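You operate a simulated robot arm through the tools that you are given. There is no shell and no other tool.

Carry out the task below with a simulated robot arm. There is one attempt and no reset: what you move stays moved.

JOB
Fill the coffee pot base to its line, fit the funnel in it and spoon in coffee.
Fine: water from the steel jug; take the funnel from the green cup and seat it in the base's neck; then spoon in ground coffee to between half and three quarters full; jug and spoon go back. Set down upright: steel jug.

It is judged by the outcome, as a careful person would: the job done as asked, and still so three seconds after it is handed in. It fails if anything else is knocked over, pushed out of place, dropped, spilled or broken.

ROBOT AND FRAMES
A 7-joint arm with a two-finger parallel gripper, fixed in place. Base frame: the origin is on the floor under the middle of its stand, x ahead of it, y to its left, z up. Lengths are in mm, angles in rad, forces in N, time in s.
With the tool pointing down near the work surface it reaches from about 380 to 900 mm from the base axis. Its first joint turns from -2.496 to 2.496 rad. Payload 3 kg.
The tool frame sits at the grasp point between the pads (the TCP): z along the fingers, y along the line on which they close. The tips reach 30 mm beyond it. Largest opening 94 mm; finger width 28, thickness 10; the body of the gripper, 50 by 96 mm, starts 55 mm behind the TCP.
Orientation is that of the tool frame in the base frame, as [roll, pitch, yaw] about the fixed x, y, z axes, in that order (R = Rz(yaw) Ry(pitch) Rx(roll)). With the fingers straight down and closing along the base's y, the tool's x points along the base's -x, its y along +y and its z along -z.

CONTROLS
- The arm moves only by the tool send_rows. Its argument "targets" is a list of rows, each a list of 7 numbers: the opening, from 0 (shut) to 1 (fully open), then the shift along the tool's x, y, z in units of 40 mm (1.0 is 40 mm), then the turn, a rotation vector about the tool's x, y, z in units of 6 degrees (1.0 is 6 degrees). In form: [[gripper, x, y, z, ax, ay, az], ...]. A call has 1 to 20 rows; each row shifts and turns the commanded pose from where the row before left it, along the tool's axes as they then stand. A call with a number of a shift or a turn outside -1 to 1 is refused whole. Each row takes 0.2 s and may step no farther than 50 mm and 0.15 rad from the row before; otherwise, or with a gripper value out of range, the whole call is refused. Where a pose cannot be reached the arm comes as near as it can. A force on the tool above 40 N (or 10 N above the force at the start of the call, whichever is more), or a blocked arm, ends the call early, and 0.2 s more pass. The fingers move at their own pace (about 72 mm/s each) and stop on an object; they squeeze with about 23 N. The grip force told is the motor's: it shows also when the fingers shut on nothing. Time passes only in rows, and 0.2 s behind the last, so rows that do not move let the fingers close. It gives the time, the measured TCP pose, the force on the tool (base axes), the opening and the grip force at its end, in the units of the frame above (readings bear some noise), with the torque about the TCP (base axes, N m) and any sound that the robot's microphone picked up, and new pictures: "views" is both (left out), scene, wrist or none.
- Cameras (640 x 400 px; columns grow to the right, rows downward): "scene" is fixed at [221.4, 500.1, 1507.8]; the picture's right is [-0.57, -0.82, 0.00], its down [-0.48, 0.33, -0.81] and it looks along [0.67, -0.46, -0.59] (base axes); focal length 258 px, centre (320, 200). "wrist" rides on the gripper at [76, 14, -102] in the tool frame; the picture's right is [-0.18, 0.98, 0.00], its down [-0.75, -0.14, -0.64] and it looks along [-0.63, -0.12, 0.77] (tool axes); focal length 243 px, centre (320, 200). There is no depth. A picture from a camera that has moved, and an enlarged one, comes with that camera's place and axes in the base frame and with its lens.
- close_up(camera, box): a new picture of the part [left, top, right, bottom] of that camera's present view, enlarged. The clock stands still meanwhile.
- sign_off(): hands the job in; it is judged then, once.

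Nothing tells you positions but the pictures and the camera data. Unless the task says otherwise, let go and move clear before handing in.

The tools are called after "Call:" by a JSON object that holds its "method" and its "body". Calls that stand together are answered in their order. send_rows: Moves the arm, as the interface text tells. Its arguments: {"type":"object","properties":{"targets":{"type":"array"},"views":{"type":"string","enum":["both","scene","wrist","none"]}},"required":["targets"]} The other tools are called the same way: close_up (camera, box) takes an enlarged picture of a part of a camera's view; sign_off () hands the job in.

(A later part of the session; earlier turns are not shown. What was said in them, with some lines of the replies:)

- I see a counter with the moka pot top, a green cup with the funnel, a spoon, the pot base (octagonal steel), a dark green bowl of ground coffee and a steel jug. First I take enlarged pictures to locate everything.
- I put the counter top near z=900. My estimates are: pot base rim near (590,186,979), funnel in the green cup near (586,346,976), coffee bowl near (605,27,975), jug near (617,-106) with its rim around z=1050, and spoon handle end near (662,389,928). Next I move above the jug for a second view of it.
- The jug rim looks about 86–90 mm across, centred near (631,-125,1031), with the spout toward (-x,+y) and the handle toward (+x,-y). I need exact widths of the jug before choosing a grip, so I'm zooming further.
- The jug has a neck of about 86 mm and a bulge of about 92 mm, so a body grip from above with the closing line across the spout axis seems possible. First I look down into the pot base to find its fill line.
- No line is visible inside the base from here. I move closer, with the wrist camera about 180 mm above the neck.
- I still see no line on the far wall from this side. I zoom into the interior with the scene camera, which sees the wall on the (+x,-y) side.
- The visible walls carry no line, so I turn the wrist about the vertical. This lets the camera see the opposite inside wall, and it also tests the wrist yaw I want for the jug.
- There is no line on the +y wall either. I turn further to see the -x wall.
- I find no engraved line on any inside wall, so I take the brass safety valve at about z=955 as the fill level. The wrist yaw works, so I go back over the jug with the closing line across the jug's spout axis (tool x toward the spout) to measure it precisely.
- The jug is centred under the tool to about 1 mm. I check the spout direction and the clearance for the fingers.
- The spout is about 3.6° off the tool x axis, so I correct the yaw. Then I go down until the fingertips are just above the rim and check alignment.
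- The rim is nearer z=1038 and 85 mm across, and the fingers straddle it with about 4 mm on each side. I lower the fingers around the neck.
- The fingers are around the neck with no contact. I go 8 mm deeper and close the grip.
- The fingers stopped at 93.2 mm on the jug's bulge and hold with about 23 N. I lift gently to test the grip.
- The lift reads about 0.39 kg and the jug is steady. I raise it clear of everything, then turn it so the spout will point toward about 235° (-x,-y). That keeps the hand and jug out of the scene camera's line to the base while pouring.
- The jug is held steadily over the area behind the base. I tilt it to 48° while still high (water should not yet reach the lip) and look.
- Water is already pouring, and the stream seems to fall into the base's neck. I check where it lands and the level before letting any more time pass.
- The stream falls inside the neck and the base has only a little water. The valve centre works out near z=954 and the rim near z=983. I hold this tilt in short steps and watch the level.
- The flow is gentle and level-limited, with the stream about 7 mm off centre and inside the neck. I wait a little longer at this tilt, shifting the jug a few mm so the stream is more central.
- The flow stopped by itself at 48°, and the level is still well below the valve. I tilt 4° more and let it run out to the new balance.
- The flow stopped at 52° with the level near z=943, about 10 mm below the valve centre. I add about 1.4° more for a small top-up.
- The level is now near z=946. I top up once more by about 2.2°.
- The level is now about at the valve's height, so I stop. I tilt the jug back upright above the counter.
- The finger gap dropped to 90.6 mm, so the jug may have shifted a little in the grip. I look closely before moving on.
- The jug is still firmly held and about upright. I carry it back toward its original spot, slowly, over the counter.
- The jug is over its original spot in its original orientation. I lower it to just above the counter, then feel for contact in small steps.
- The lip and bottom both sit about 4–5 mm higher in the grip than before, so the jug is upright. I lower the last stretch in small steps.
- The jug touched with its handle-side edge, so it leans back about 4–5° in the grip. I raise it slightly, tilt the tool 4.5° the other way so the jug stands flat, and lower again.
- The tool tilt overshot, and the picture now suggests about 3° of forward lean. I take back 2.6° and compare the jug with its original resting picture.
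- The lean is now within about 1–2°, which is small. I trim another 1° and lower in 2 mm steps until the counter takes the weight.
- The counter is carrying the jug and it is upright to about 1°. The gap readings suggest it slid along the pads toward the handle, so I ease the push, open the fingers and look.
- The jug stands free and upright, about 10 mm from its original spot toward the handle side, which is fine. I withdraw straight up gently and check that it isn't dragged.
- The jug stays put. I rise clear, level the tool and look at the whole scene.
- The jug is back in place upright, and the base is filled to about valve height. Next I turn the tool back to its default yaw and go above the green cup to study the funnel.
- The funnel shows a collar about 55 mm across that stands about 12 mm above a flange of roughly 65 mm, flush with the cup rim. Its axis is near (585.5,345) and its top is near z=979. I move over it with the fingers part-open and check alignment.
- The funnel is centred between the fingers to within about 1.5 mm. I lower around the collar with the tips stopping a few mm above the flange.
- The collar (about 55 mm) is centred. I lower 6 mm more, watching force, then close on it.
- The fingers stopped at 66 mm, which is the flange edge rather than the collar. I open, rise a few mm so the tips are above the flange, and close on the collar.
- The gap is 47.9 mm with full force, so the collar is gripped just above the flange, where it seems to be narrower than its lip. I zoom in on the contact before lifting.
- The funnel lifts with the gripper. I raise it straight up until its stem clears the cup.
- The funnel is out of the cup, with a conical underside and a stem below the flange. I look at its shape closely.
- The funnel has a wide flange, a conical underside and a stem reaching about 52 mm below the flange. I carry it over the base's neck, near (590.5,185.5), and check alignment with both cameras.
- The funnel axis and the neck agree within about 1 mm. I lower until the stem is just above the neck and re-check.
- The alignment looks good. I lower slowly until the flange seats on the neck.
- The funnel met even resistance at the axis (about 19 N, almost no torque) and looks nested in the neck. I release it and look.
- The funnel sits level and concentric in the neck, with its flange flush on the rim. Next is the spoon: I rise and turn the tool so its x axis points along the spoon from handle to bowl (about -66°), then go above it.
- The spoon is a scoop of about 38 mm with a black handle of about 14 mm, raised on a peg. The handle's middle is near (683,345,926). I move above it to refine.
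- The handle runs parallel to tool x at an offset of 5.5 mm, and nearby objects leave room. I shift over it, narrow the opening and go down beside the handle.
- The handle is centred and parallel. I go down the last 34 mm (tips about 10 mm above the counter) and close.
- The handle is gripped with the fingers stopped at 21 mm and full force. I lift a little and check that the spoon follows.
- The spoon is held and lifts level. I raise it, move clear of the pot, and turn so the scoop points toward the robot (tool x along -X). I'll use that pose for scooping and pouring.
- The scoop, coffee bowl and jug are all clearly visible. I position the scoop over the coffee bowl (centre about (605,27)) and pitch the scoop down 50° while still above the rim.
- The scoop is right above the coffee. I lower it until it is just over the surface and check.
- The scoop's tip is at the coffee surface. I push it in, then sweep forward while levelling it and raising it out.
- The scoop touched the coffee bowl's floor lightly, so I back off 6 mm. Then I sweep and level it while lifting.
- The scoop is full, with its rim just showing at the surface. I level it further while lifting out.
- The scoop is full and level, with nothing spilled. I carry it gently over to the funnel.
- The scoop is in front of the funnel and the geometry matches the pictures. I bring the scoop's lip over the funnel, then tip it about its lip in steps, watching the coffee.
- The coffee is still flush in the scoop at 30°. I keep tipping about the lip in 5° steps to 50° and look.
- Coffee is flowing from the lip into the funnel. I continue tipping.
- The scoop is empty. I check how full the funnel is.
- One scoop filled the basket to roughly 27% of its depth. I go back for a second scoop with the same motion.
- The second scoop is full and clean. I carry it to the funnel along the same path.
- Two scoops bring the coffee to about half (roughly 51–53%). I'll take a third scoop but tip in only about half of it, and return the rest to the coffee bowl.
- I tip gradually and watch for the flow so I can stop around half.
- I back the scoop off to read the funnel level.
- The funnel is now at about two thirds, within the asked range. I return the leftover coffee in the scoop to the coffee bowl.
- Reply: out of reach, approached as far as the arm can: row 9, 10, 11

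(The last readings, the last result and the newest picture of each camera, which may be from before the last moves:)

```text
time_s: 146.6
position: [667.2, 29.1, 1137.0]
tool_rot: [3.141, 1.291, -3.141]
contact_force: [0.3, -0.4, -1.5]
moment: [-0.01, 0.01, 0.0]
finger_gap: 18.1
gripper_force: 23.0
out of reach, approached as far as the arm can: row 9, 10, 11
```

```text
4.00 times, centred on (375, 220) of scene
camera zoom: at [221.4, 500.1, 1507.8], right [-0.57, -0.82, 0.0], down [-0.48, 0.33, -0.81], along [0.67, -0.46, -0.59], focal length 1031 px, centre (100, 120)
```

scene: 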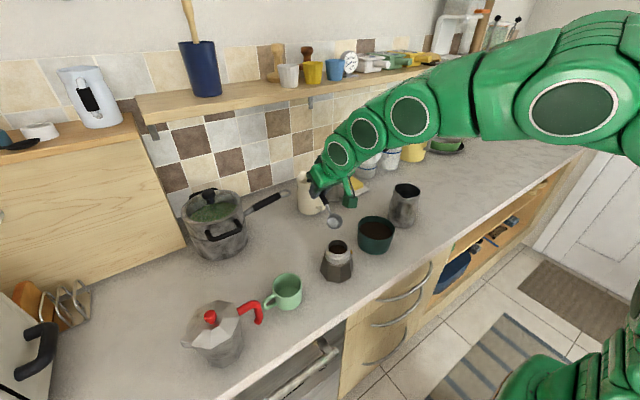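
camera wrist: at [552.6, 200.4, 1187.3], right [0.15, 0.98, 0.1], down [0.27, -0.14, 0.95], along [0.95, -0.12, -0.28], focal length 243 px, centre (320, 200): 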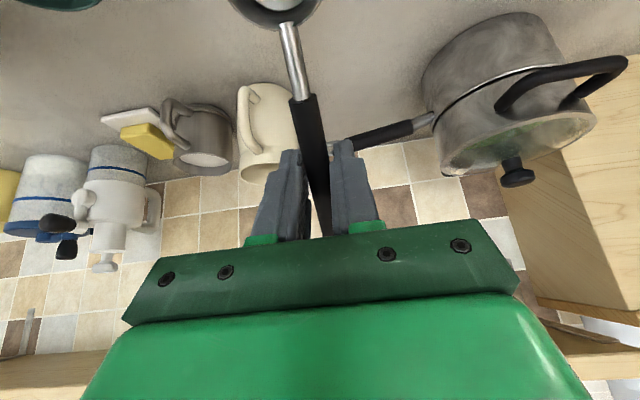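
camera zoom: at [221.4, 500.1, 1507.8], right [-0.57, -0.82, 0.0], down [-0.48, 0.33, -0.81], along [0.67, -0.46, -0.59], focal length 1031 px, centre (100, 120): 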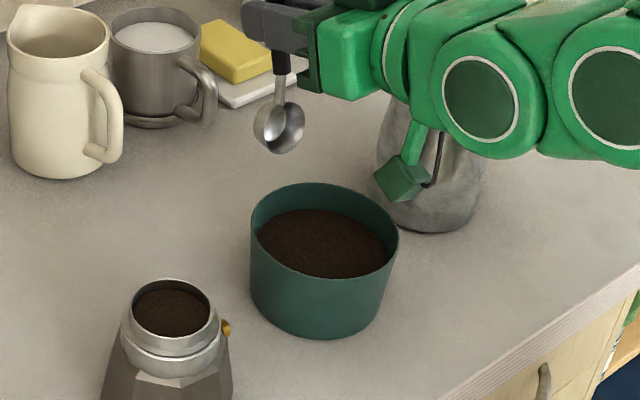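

The arm could not reach the last few poses and drifted back toward +x. I check closely for any spilled coffee around the bowl.

Call:
{"method": "close_up", "body": {"camera": "scene", "box": [340, 190, 410, 262]}}

Call:
{"method": "close_up", "body": {"camera": "scene", "box": [350, 175, 400, 225]}}

Call:
{"method": "close_up", "body": {"camera": "wrist", "box": [160, 0, 480, 200]}}

```text
5.56 times, centred on (375, 226) of scene
camera zoom: at [221.4, 500.1, 1507.8], right [-0.57, -0.82, 0.0], down [-0.48, 0.33, -0.81], along [0.67, -0.46, -0.59], focal length 1433 px, centre (14, 56)
```

zoom: 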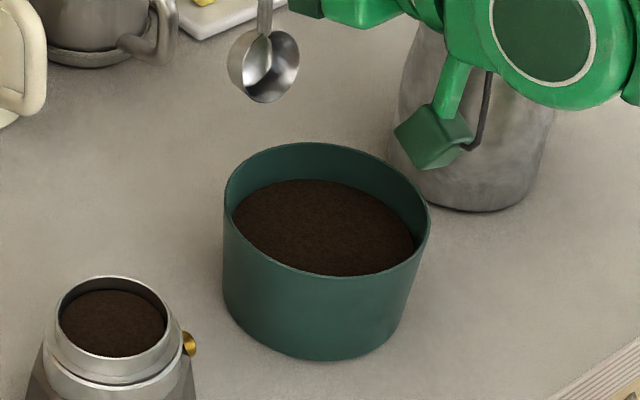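

```text
8.00 times, centred on (375, 200) of scene
camera zoom: at [221.4, 500.1, 1507.8], right [-0.57, -0.82, 0.0], down [-0.48, 0.33, -0.81], along [0.67, -0.46, -0.59], focal length 2063 px, centre (-120, 200)
```

zoom: 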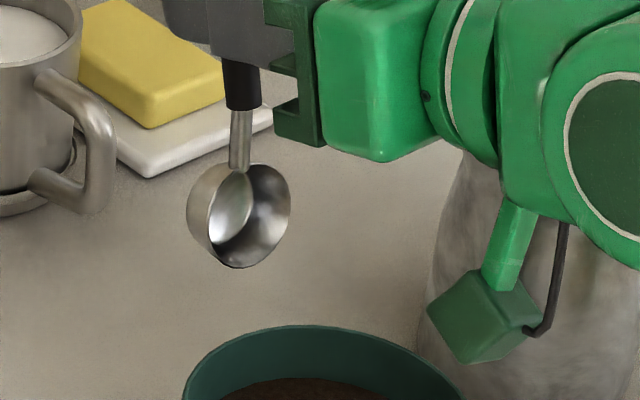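

```text
2.00 times, centred on (320, 100) of wrist
camera zoom: at [547.1, 42.0, 1091.8], right [0.05, 0.98, 0.18], down [-0.41, -0.14, 0.9], along [0.91, -0.12, 0.4], focal length 485 px, centre (320, 400)
```

zoom: 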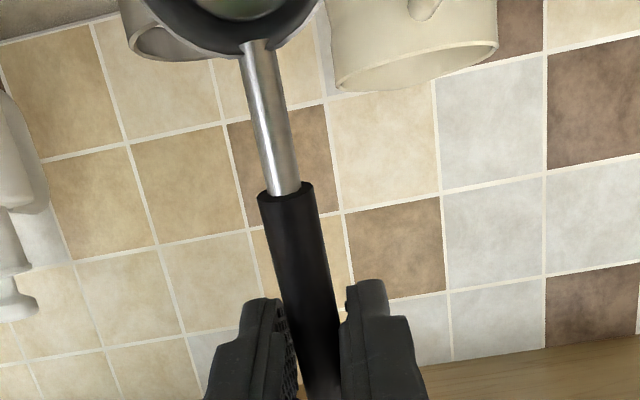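

I see no spill on the counter. I step the tilt back into the reachable range.

Call:
{"method": "send_rows", "body": {"targets": [[0, -0.029, 0, 0.2415, 0, 0.833, 0], [0, -0.029, 0, 0.2415, 0, 0.833, 0], [0, -0.029, 0, 0.2415, 0, 0.833, 0], [0, 0, 0, 0, 0, 0, 0]], "views": "none"}}

Call:
{"method": "close_up", "body": {"camera": "scene", "box": [330, 170, 420, 270]}}

```text
time_s: 147.6
position: [695.6, 29.1, 1128.7]
tool_rot: [3.141, 1.03, -3.141]
contact_force: [0.1, 0.2, -1.3]
moment: [0.0, 0.02, -0.01]
finger_gap: 18.0
gripper_force: 22.5
```

```text
4.00 times, centred on (375, 220) of scene
camera zoom: at [221.4, 500.1, 1507.8], right [-0.57, -0.82, 0.0], down [-0.48, 0.33, -0.81], along [0.67, -0.46, -0.59], focal length 1031 px, centre (100, 120)
```

zoom: 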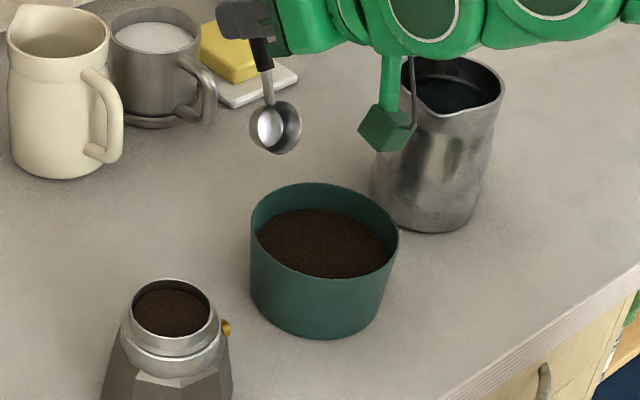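

The spoon is empty. I level it and take it back toward its place the way it came.

Call:
{"method": "send_rows", "body": {"targets": [[0, 0, 0, 0, 0, 0.83, 0], [0, 0, 0, 0, 0, 1, 0], [0, 0, 0, 0, 0, 1, 0], [0, 0, 0, 0, 0, 1, 0], [0, 0, 0, 0, 0, 1, 0], [0, 0, 0, 0, 0, 1, 0], [0, 0, 0, 0, 0, 1, 0], [0, 0, 0, 0, 0, 1, 0], [0, 0, 0, 0, 0, 1, 0], [0, 0, 0, 0, 0, 1, 0], [0, 0, 0.5, 0, 0, 0, 0], [0, 0, 0.85, 0, 0, 0, 0], [0, 0, 0.85, 0, 0, 0, 0], [0, 0, 0.8, 0, 0, 0, 0], [0, 0, 0, 0, 0, 0, 0]], "views": "both"}}

Call:
{"method": "close_up", "body": {"camera": "wrist", "box": [0, 0, 320, 200]}}

Call:
{"method": "close_up", "body": {"camera": "scene", "box": [300, 150, 420, 280]}}

```text
time_s: 150.8
position: [695.3, 150.2, 1129.5]
tool_rot: [3.14, -0.002, -3.14]
contact_force: [1.0, 0.8, -1.9]
moment: [0.01, -0.09, 0.02]
finger_gap: 17.7
gripper_force: 22.7
camera wrist: at [618.9, 163.5, 1233.5], right [0.18, 0.98, 0.0], down [0.75, -0.14, 0.64], along [0.63, -0.12, -0.77], focal length 243 px, centre (320, 200)
```

scene: 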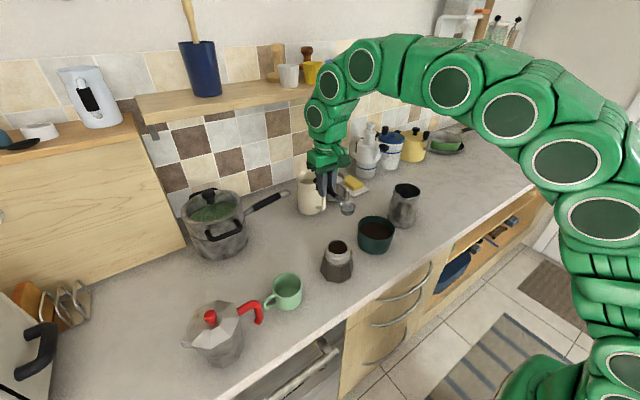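
wrist: 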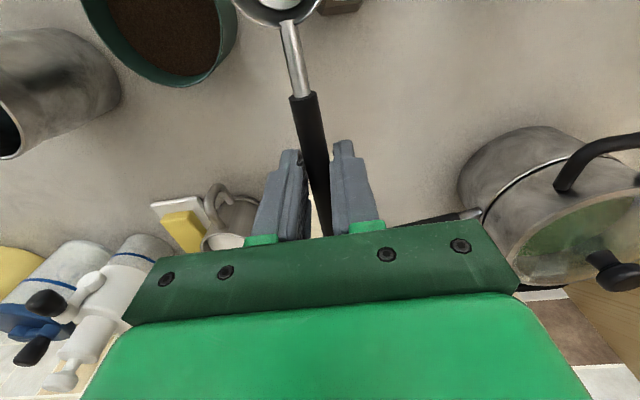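

```text
2.00 times, centred on (160, 100) of wrist
camera zoom: at [618.9, 163.5, 1233.5], right [0.18, 0.98, 0.0], down [0.75, -0.14, 0.64], along [0.63, -0.12, -0.77], focal length 485 px, centre (640, 400)
```

zoom: 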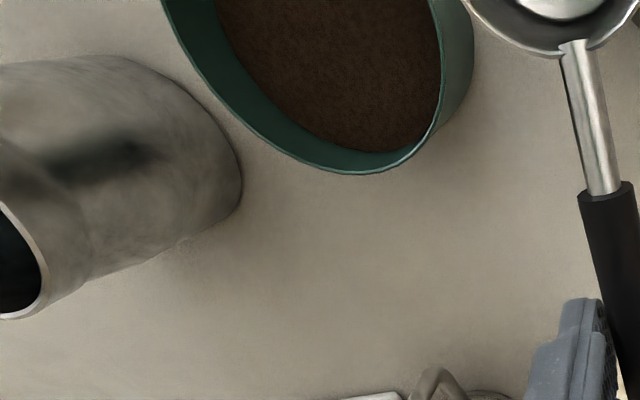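

```text
3.08 times, centred on (360, 215) of scene
camera zoom: at [221.4, 500.1, 1507.8], right [-0.57, -0.82, 0.0], down [-0.48, 0.33, -0.81], along [0.67, -0.46, -0.59], focal length 793 px, centre (197, 154)
```

zoom: 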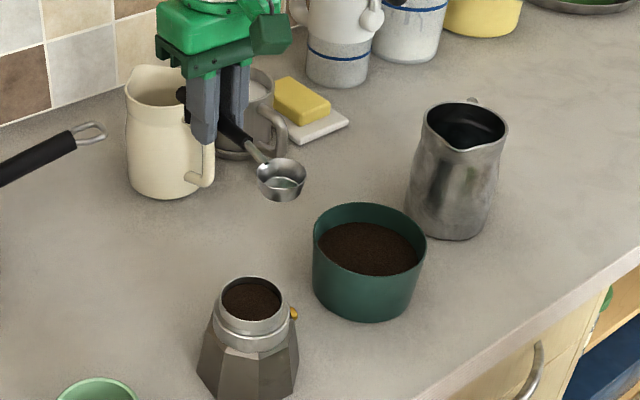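

The counter is clean. I turn the spoon back to its original heading and move above its original place.

Call:
{"method": "send_rows", "body": {"targets": [[0, 0, 0, 0, 0, 0, -0.93], [0, 0, 0, 0, 0, 0, -1], [0, 0, 0, 0, 0, 0, -1], [0, 0, 0, 0, 0, 0, -1], [0, 0, 0, 0, 0, 0, -1], [0, 0, 0, 0, 0, 0, -1], [0, 0, 0, 0, 0, 0, -1], [0, 0, 0, 0, 0, 0, -1], [0, 0, 0, 0, 0, 0, -1], [0, 0, 0, 0, 0, 0, -1], [0, 0, 0, 0, 0, 0, -1], [0, 0, 0, 0, 0, 0, -1], [0, 0, 0, 0, 0, 0, -1], [0, 0, 0, 0, 0, 0, -1], [0, 0, 0, 0, 0, 0, -1], [0, 0, 0, 0, 0, 0, -1], [0, 0, 0, 0, 0, 0, -1], [0, 0, 0, 0, 0, 0, -1], [0, 0, 0, 0, 0, 0, -1], [0, 0, 0, 0, 0, 0, 0]], "views": "none"}}

Call:
{"method": "send_rows", "body": {"targets": [[0, -0.45, -0.155, 0, 0, 0, 0], [0, -0.907, -0.31, 0, 0, 0, 0], [0, -0.907, -0.31, 0, 0, 0, 0], [0, -0.907, -0.31, 0, 0, 0, 0], [0, -0.907, -0.31, 0, 0, 0, 0], [0, -0.45, -0.155, 0.3, 0, 0, 0], [0, 0, 0, 0.9, 0, 0, 0], [0, 0, 0, 0.9, 0, 0, 0], [0, 0, 0, 0.8, 0, 0, 0], [0, 0, 0, 0, 0, 0, 0]], "views": "both"}}

Call:
{"method": "close_up", "body": {"camera": "scene", "box": [240, 210, 310, 300]}}

Call:
{"method": "close_up", "body": {"camera": "wrist", "box": [220, 0, 420, 220]}}

```text
time_s: 155.0
position: [694.7, 149.6, 1129.7]
tool_rot: [3.141, 0.0, -1.157]
contact_force: [0.5, 0.5, -1.2]
moment: [0.02, 0.03, -0.02]
finger_gap: 18.0
gripper_force: 22.7
```

```text
time_s: 157.2
position: [680.8, 337.7, 1012.1]
tool_rot: [3.141, 0.001, -1.159]
contact_force: [-0.8, 0.1, -1.2]
moment: [0.04, 0.02, 0.0]
finger_gap: 18.2
gripper_force: 23.0
camera wrist: at [697.9, 261.9, 1114.5], right [-0.97, -0.23, 0.0], down [-0.17, 0.75, 0.64], along [-0.14, 0.63, -0.77], focal length 243 px, centre (320, 200)
```

scene: 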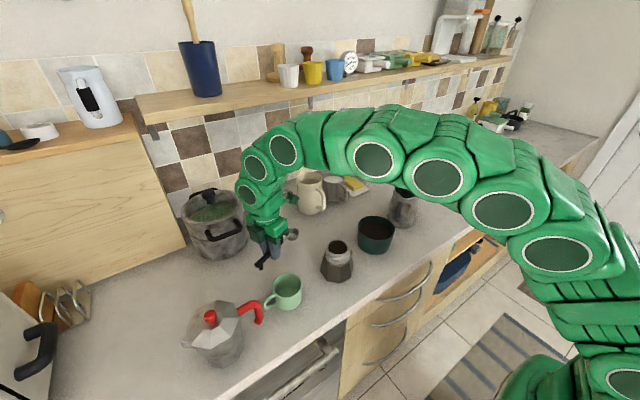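
wrist: 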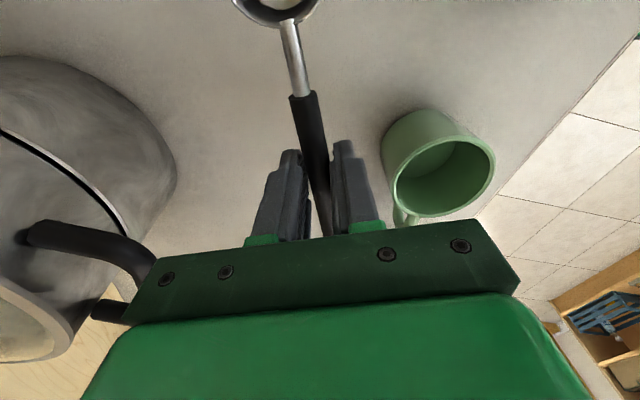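

```text
4.44 times, centred on (275, 255) of scene
camera zoom: at [221.4, 500.1, 1507.8], right [-0.57, -0.82, 0.0], down [-0.48, 0.33, -0.81], along [0.67, -0.46, -0.59], focal length 1146 px, centre (520, -44)
```

zoom: 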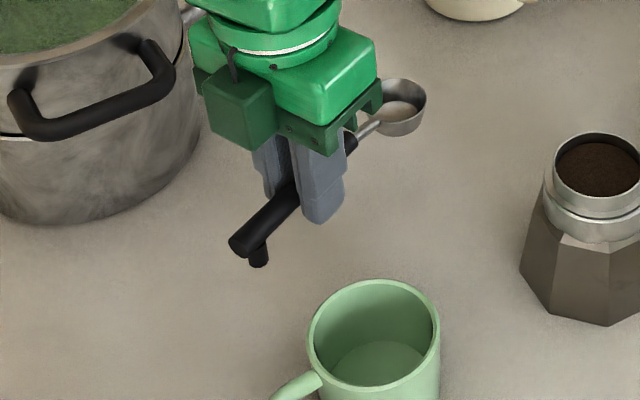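

```text
1.82 times, centred on (320, 110) of wrist
camera zoom: at [697.9, 261.9, 1114.5], right [-0.97, -0.23, 0.0], down [-0.17, 0.75, 0.64], along [-0.14, 0.63, -0.77], focal length 441 px, centre (320, 364)
```

zoom: 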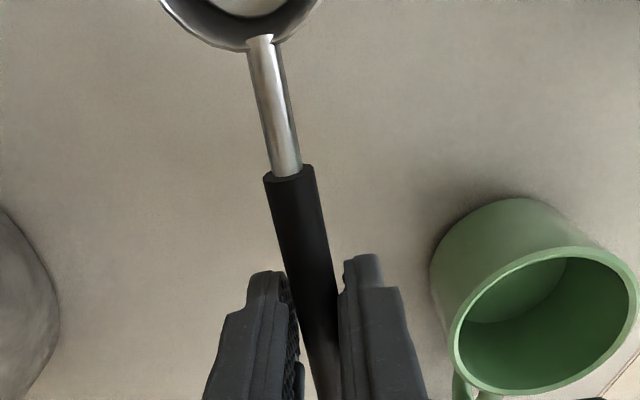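

The spoon is over its original place. I lower it to just above the counter, then set it down gently.

Call:
{"method": "send_rows", "body": {"targets": [[0, -0.09, 0, 0.5, 0, 0, 0], [0, 0, 0, 0.7, 0, 0, 0], [0, 0, 0, 0.35, 0, 0, 0], [0, 0, 0, 0.1, 0, 0, 0], [0, 0, 0, 0, 0, 0, 0]], "views": "none"}}

Call:
{"method": "close_up", "body": {"camera": "scene", "box": [240, 220, 310, 300]}}

```text
time_s: 158.4
position: [679.0, 343.1, 947.8]
tool_rot: [-3.141, 0.0, -1.159]
contact_force: [-1.2, -1.6, 6.0]
moment: [0.23, 0.24, 0.05]
finger_gap: 18.4
gripper_force: 22.9
```

```text
5.00 times, centred on (275, 260) of scene
camera zoom: at [221.4, 500.1, 1507.8], right [-0.57, -0.82, 0.0], down [-0.48, 0.33, -0.81], along [0.67, -0.46, -0.59], focal length 1289 px, centre (545, -100)
```

zoom: 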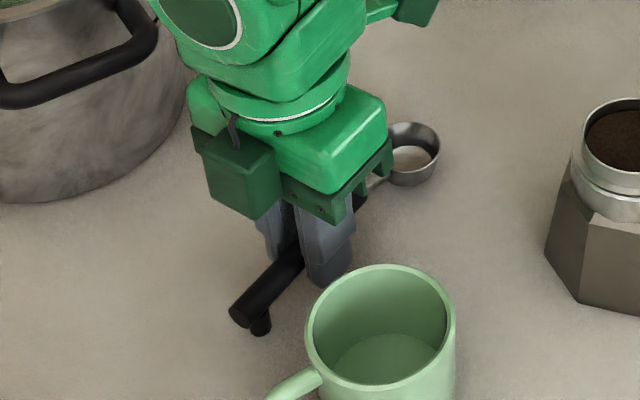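

The spoon's ends match their original picture positions and the counter carries it. I release and rise.

Call:
{"method": "send_rows", "body": {"targets": [[0, 0, 0, 0.02, 0, 0, 0], [0.25, 0, 0, 0, 0, 0, 0], [0.4, 0, 0, 0, 0, 0, 0], [0.45, 0, 0, 0, 0, 0, 0], [0.45, 0, 0, 0, 0, 0, 0]], "views": "wrist"}}

Call:
{"method": "close_up", "body": {"camera": "scene", "box": [240, 220, 310, 300]}}

```text
time_s: 159.6
position: [678.6, 342.9, 946.1]
tool_rot: [-3.141, 0.0, -1.157]
contact_force: [0.1, -0.9, -0.5]
moment: [0.0, 0.0, 0.02]
finger_gap: 42.3
gripper_force: 0.1
camera wrist: at [695.1, 267.3, 1049.0], right [-0.97, -0.23, 0.0], down [-0.17, 0.75, 0.64], along [-0.14, 0.63, -0.77], focal length 243 px, centre (320, 200)
```

wrist: 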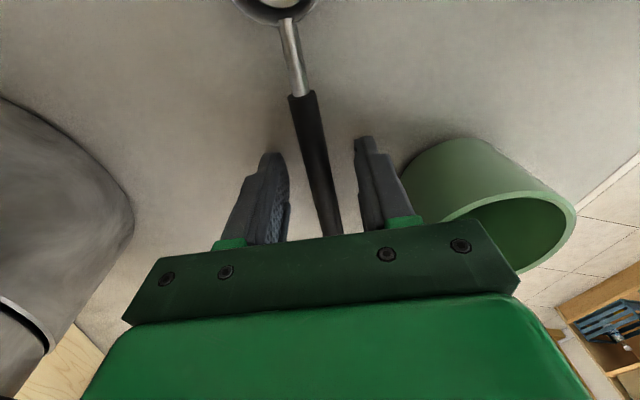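

```text
5.00 times, centred on (275, 260) of scene
camera zoom: at [221.4, 500.1, 1507.8], right [-0.57, -0.82, 0.0], down [-0.48, 0.33, -0.81], along [0.67, -0.46, -0.59], focal length 1289 px, centre (545, -100)
```

zoom: 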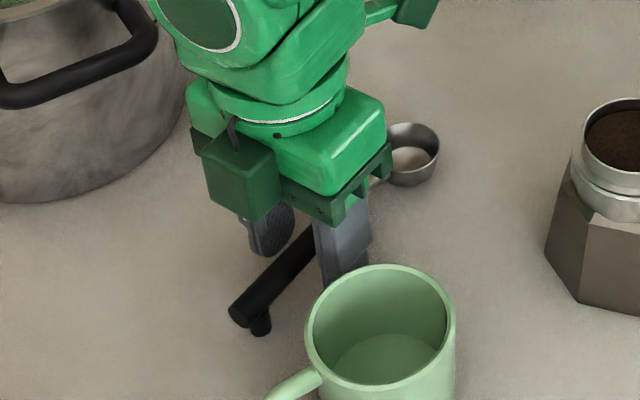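

The spoon rests in place. I rise straight up and look over everything.

Call:
{"method": "send_rows", "body": {"targets": [[0.45, 0, 0, -0.4, 0, 0, 0], [0.45, 0, 0, -0.9, 0, 0, 0], [0.45, 0, 0, -1, 0, 0, 0], [0.45, 0, 0, -1, 0, 0, 0], [0.45, 0, 0, -1, 0, 0, 0], [0.45, 0, 0, 0, 0, 0, 0], [0.45, 0, 0, 0, 0, 0, 0]], "views": "both"}}

Call:
{"method": "close_up", "body": {"camera": "scene", "box": [240, 160, 440, 320]}}

Call:
{"method": "close_up", "body": {"camera": "scene", "box": [318, 230, 362, 285]}}

Call:
{"method": "close_up", "body": {"camera": "scene", "box": [240, 230, 320, 320]}}

```text
time_s: 161.2
position: [677.5, 343.4, 1117.6]
tool_rot: [-3.141, 0.002, -1.159]
contact_force: [-0.1, -0.1, 0.2]
moment: [0.0, 0.0, 0.01]
finger_gap: 42.1
gripper_force: 0.1
camera wrist: at [694.3, 266.8, 1221.3], right [-0.97, -0.23, 0.0], down [-0.17, 0.75, 0.64], along [-0.14, 0.63, -0.77], focal length 243 px, centre (320, 200)
```

scene: 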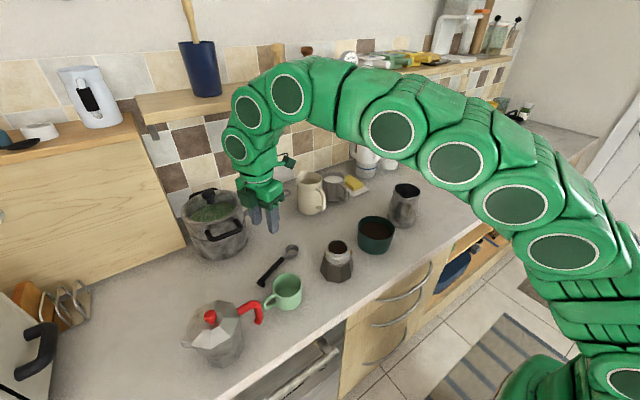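
wrist: 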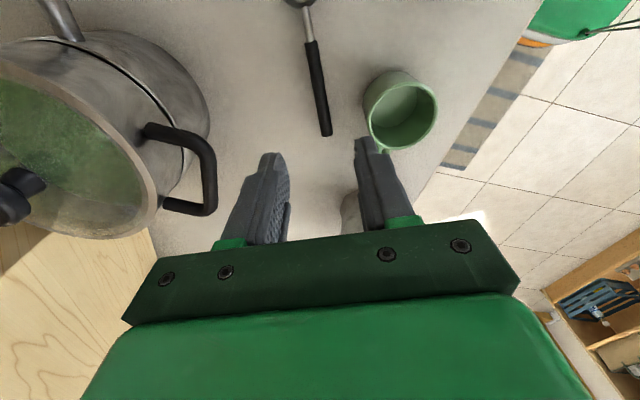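

```text
2.50 times, centred on (340, 240) of scene
camera zoom: at [221.4, 500.1, 1507.8], right [-0.57, -0.82, 0.0], down [-0.48, 0.33, -0.81], along [0.67, -0.46, -0.59], focal length 645 px, centre (270, 100)
```

zoom: 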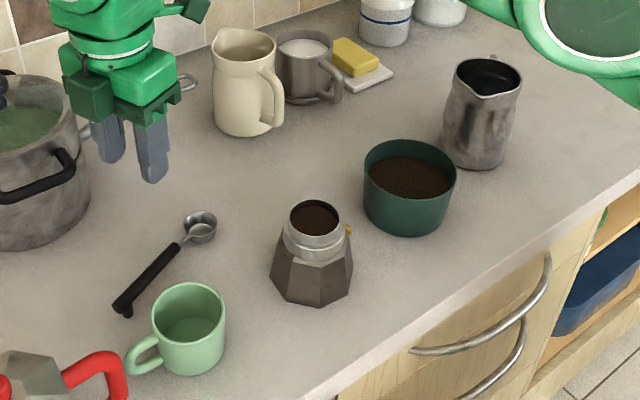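

```text
7.27 times, centred on (340, 258) of scene
camera zoom: at [221.4, 500.1, 1507.8], right [-0.57, -0.82, 0.0], down [-0.48, 0.33, -0.81], along [0.67, -0.46, -0.59], focal length 1875 px, centre (174, -218)
```

zoom: 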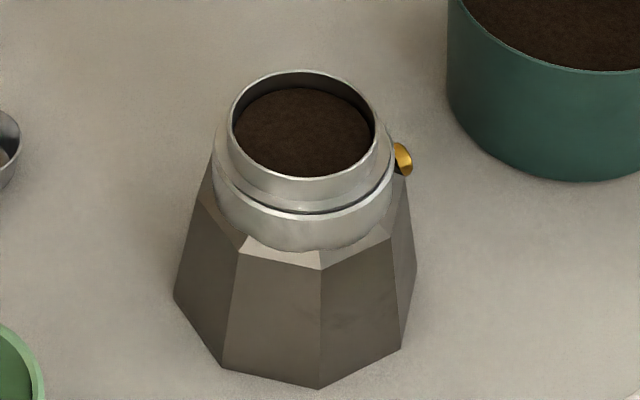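

```text
4.44 times, centred on (280, 275) of scene
camera zoom: at [221.4, 500.1, 1507.8], right [-0.57, -0.82, 0.0], down [-0.48, 0.33, -0.81], along [0.67, -0.46, -0.59], focal length 1146 px, centre (498, -133)
```

zoom: 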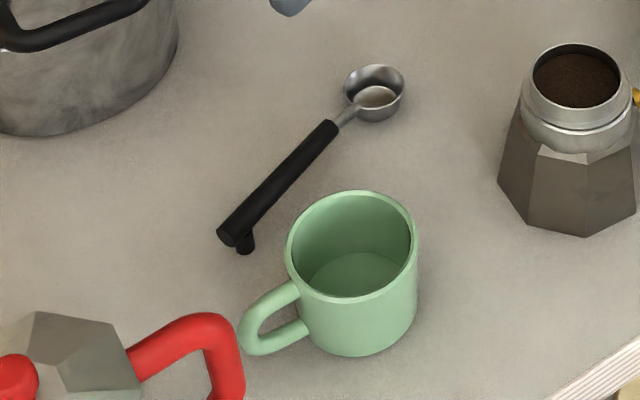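

Everything is in place. To confirm the funnel's seating and fill from another side, I move the wrist camera over the base for a last look.

Call:
{"method": "send_rows", "body": {"targets": [[0.45, 0.548, 0.716, 0, 0, 0, 0], [0.45, 0.548, 0.716, 0, 0, 0, 0], [0.45, 0.548, 0.716, 0, 0, 0, 0], [0.45, 0.548, 0.716, 0, 0, 0, 0], [0.45, 0.548, 0.716, 0, 0, 0, 0], [0.45, 0, 0, 0, 0, 0, 0], [0.45, 0, 0, 0, 0, 0, 0]], "views": "wrist"}}

Call:
{"method": "close_up", "body": {"camera": "wrist", "box": [270, 30, 370, 150]}}

```text
time_s: 162.8
position: [592.2, 185.9, 1117.6]
tool_rot: [-3.141, 0.0, -1.157]
contact_force: [0.1, 0.2, 0.2]
moment: [0.03, -0.01, -0.01]
finger_gap: 42.4
gripper_force: 0.0
camera wrist: at [608.6, 109.5, 1221.6], right [-0.97, -0.23, 0.0], down [-0.17, 0.75, 0.64], along [-0.14, 0.63, -0.77], focal length 243 px, centre (320, 200)
```

wrist: 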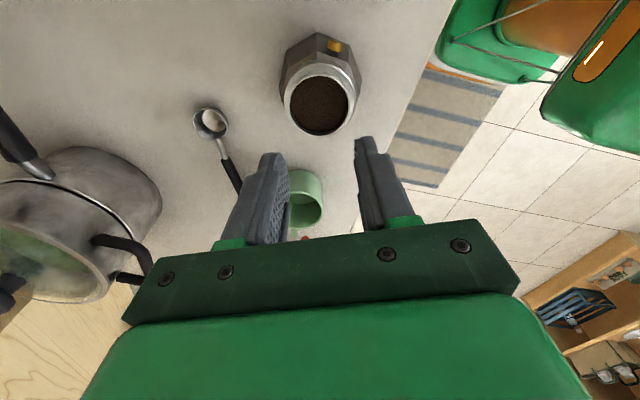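

```text
3.33 times, centred on (320, 90) of wrist
camera zoom: at [608.6, 109.5, 1221.6], right [-0.97, -0.23, 0.0], down [-0.17, 0.75, 0.64], along [-0.14, 0.63, -0.77], focal length 809 px, centre (320, 567)
```

zoom: 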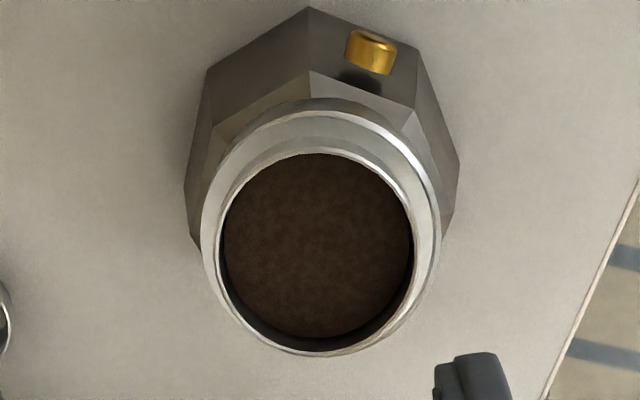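

The funnel is concentric and level in the neck, with the coffee about 8 mm below the lip (roughly two thirds full). I raise the arm clear and take a final look.

Call:
{"method": "send_rows", "body": {"targets": [[0.45, 0, 0, -0.8, 0, 0, 0], [0.45, 0, 0, -1, 0, 0, 0], [0.45, 0, 0, -1, 0, 0, 0], [0.45, 0, 0, -1, 0, 0, 0], [0.45, 0, 0, 0, 0, 0, 0], [0.45, 0, 0, 0, 0, 0, 0]], "views": "scene"}}

Call:
{"method": "close_up", "body": {"camera": "scene", "box": [240, 160, 440, 320]}}

```text
time_s: 164.2
position: [591.6, 184.7, 1270.3]
tool_rot: [-3.141, 0.001, -1.159]
contact_force: [-0.1, 1.2, -0.5]
moment: [-0.02, -0.02, 0.04]
finger_gap: 42.6
gripper_force: 0.0
```

scene: 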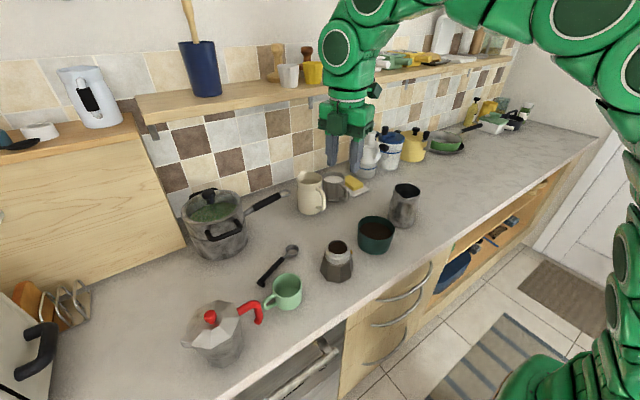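

```text
2.50 times, centred on (340, 240) of scene
camera zoom: at [221.4, 500.1, 1507.8], right [-0.57, -0.82, 0.0], down [-0.48, 0.33, -0.81], along [0.67, -0.46, -0.59], focal length 645 px, centre (270, 100)
```

zoom: 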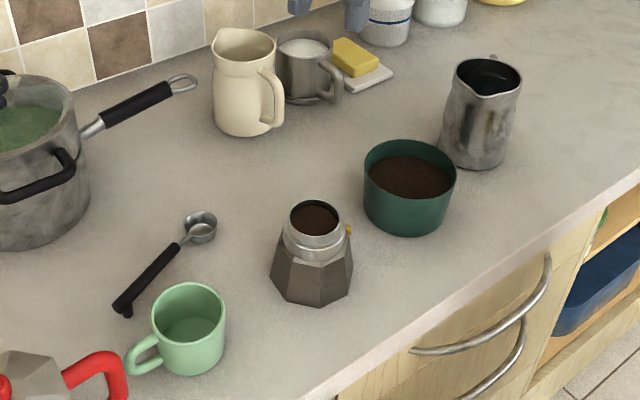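

The pot base is filled to valve height, the funnel sits in its neck about two thirds full of coffee, and the jug and spoon are back with the jug upright. The counter looks clean and the arm is clear, so I hand the job in.

Call:
{"method": "sign_off", "body": {}}

```text
The job is handed in.
```

The coffee pot base is filled and the funnel is seated in its neck. The funnel is about two thirds full of ground coffee. I have handed the job in and don't have a result back yet.

- **Water:** I found no line marked inside the base, so I took the brass safety valve as the fill level. The water stands at about the valve's centre, perhaps 1–2 mm above it. If the real line is lower, such as the valve's bottom edge, it is overfilled by several mm.
- **Funnel:** It looked level and centred in both cameras, with its flange flush on the rim.
- **Coffee:** I put in two full scoops and part of a third. The coffee sits about 8 mm below the lip, or 66–70% full by my measurements. I tipped the rest of the third scoop back into the coffee bowl.
- **Jug:** It slipped a little in the grip on the way back. It stands upright with its original heading, about 10 mm from where it started.
- **Spoon:** It is back in its original place, to within a few mm.

At the end of the last tip over the coffee bowl, the arm reached its limit and drifted backwards. I saw no coffee or water spilled on the counter in either camera, and nothing was knocked over.
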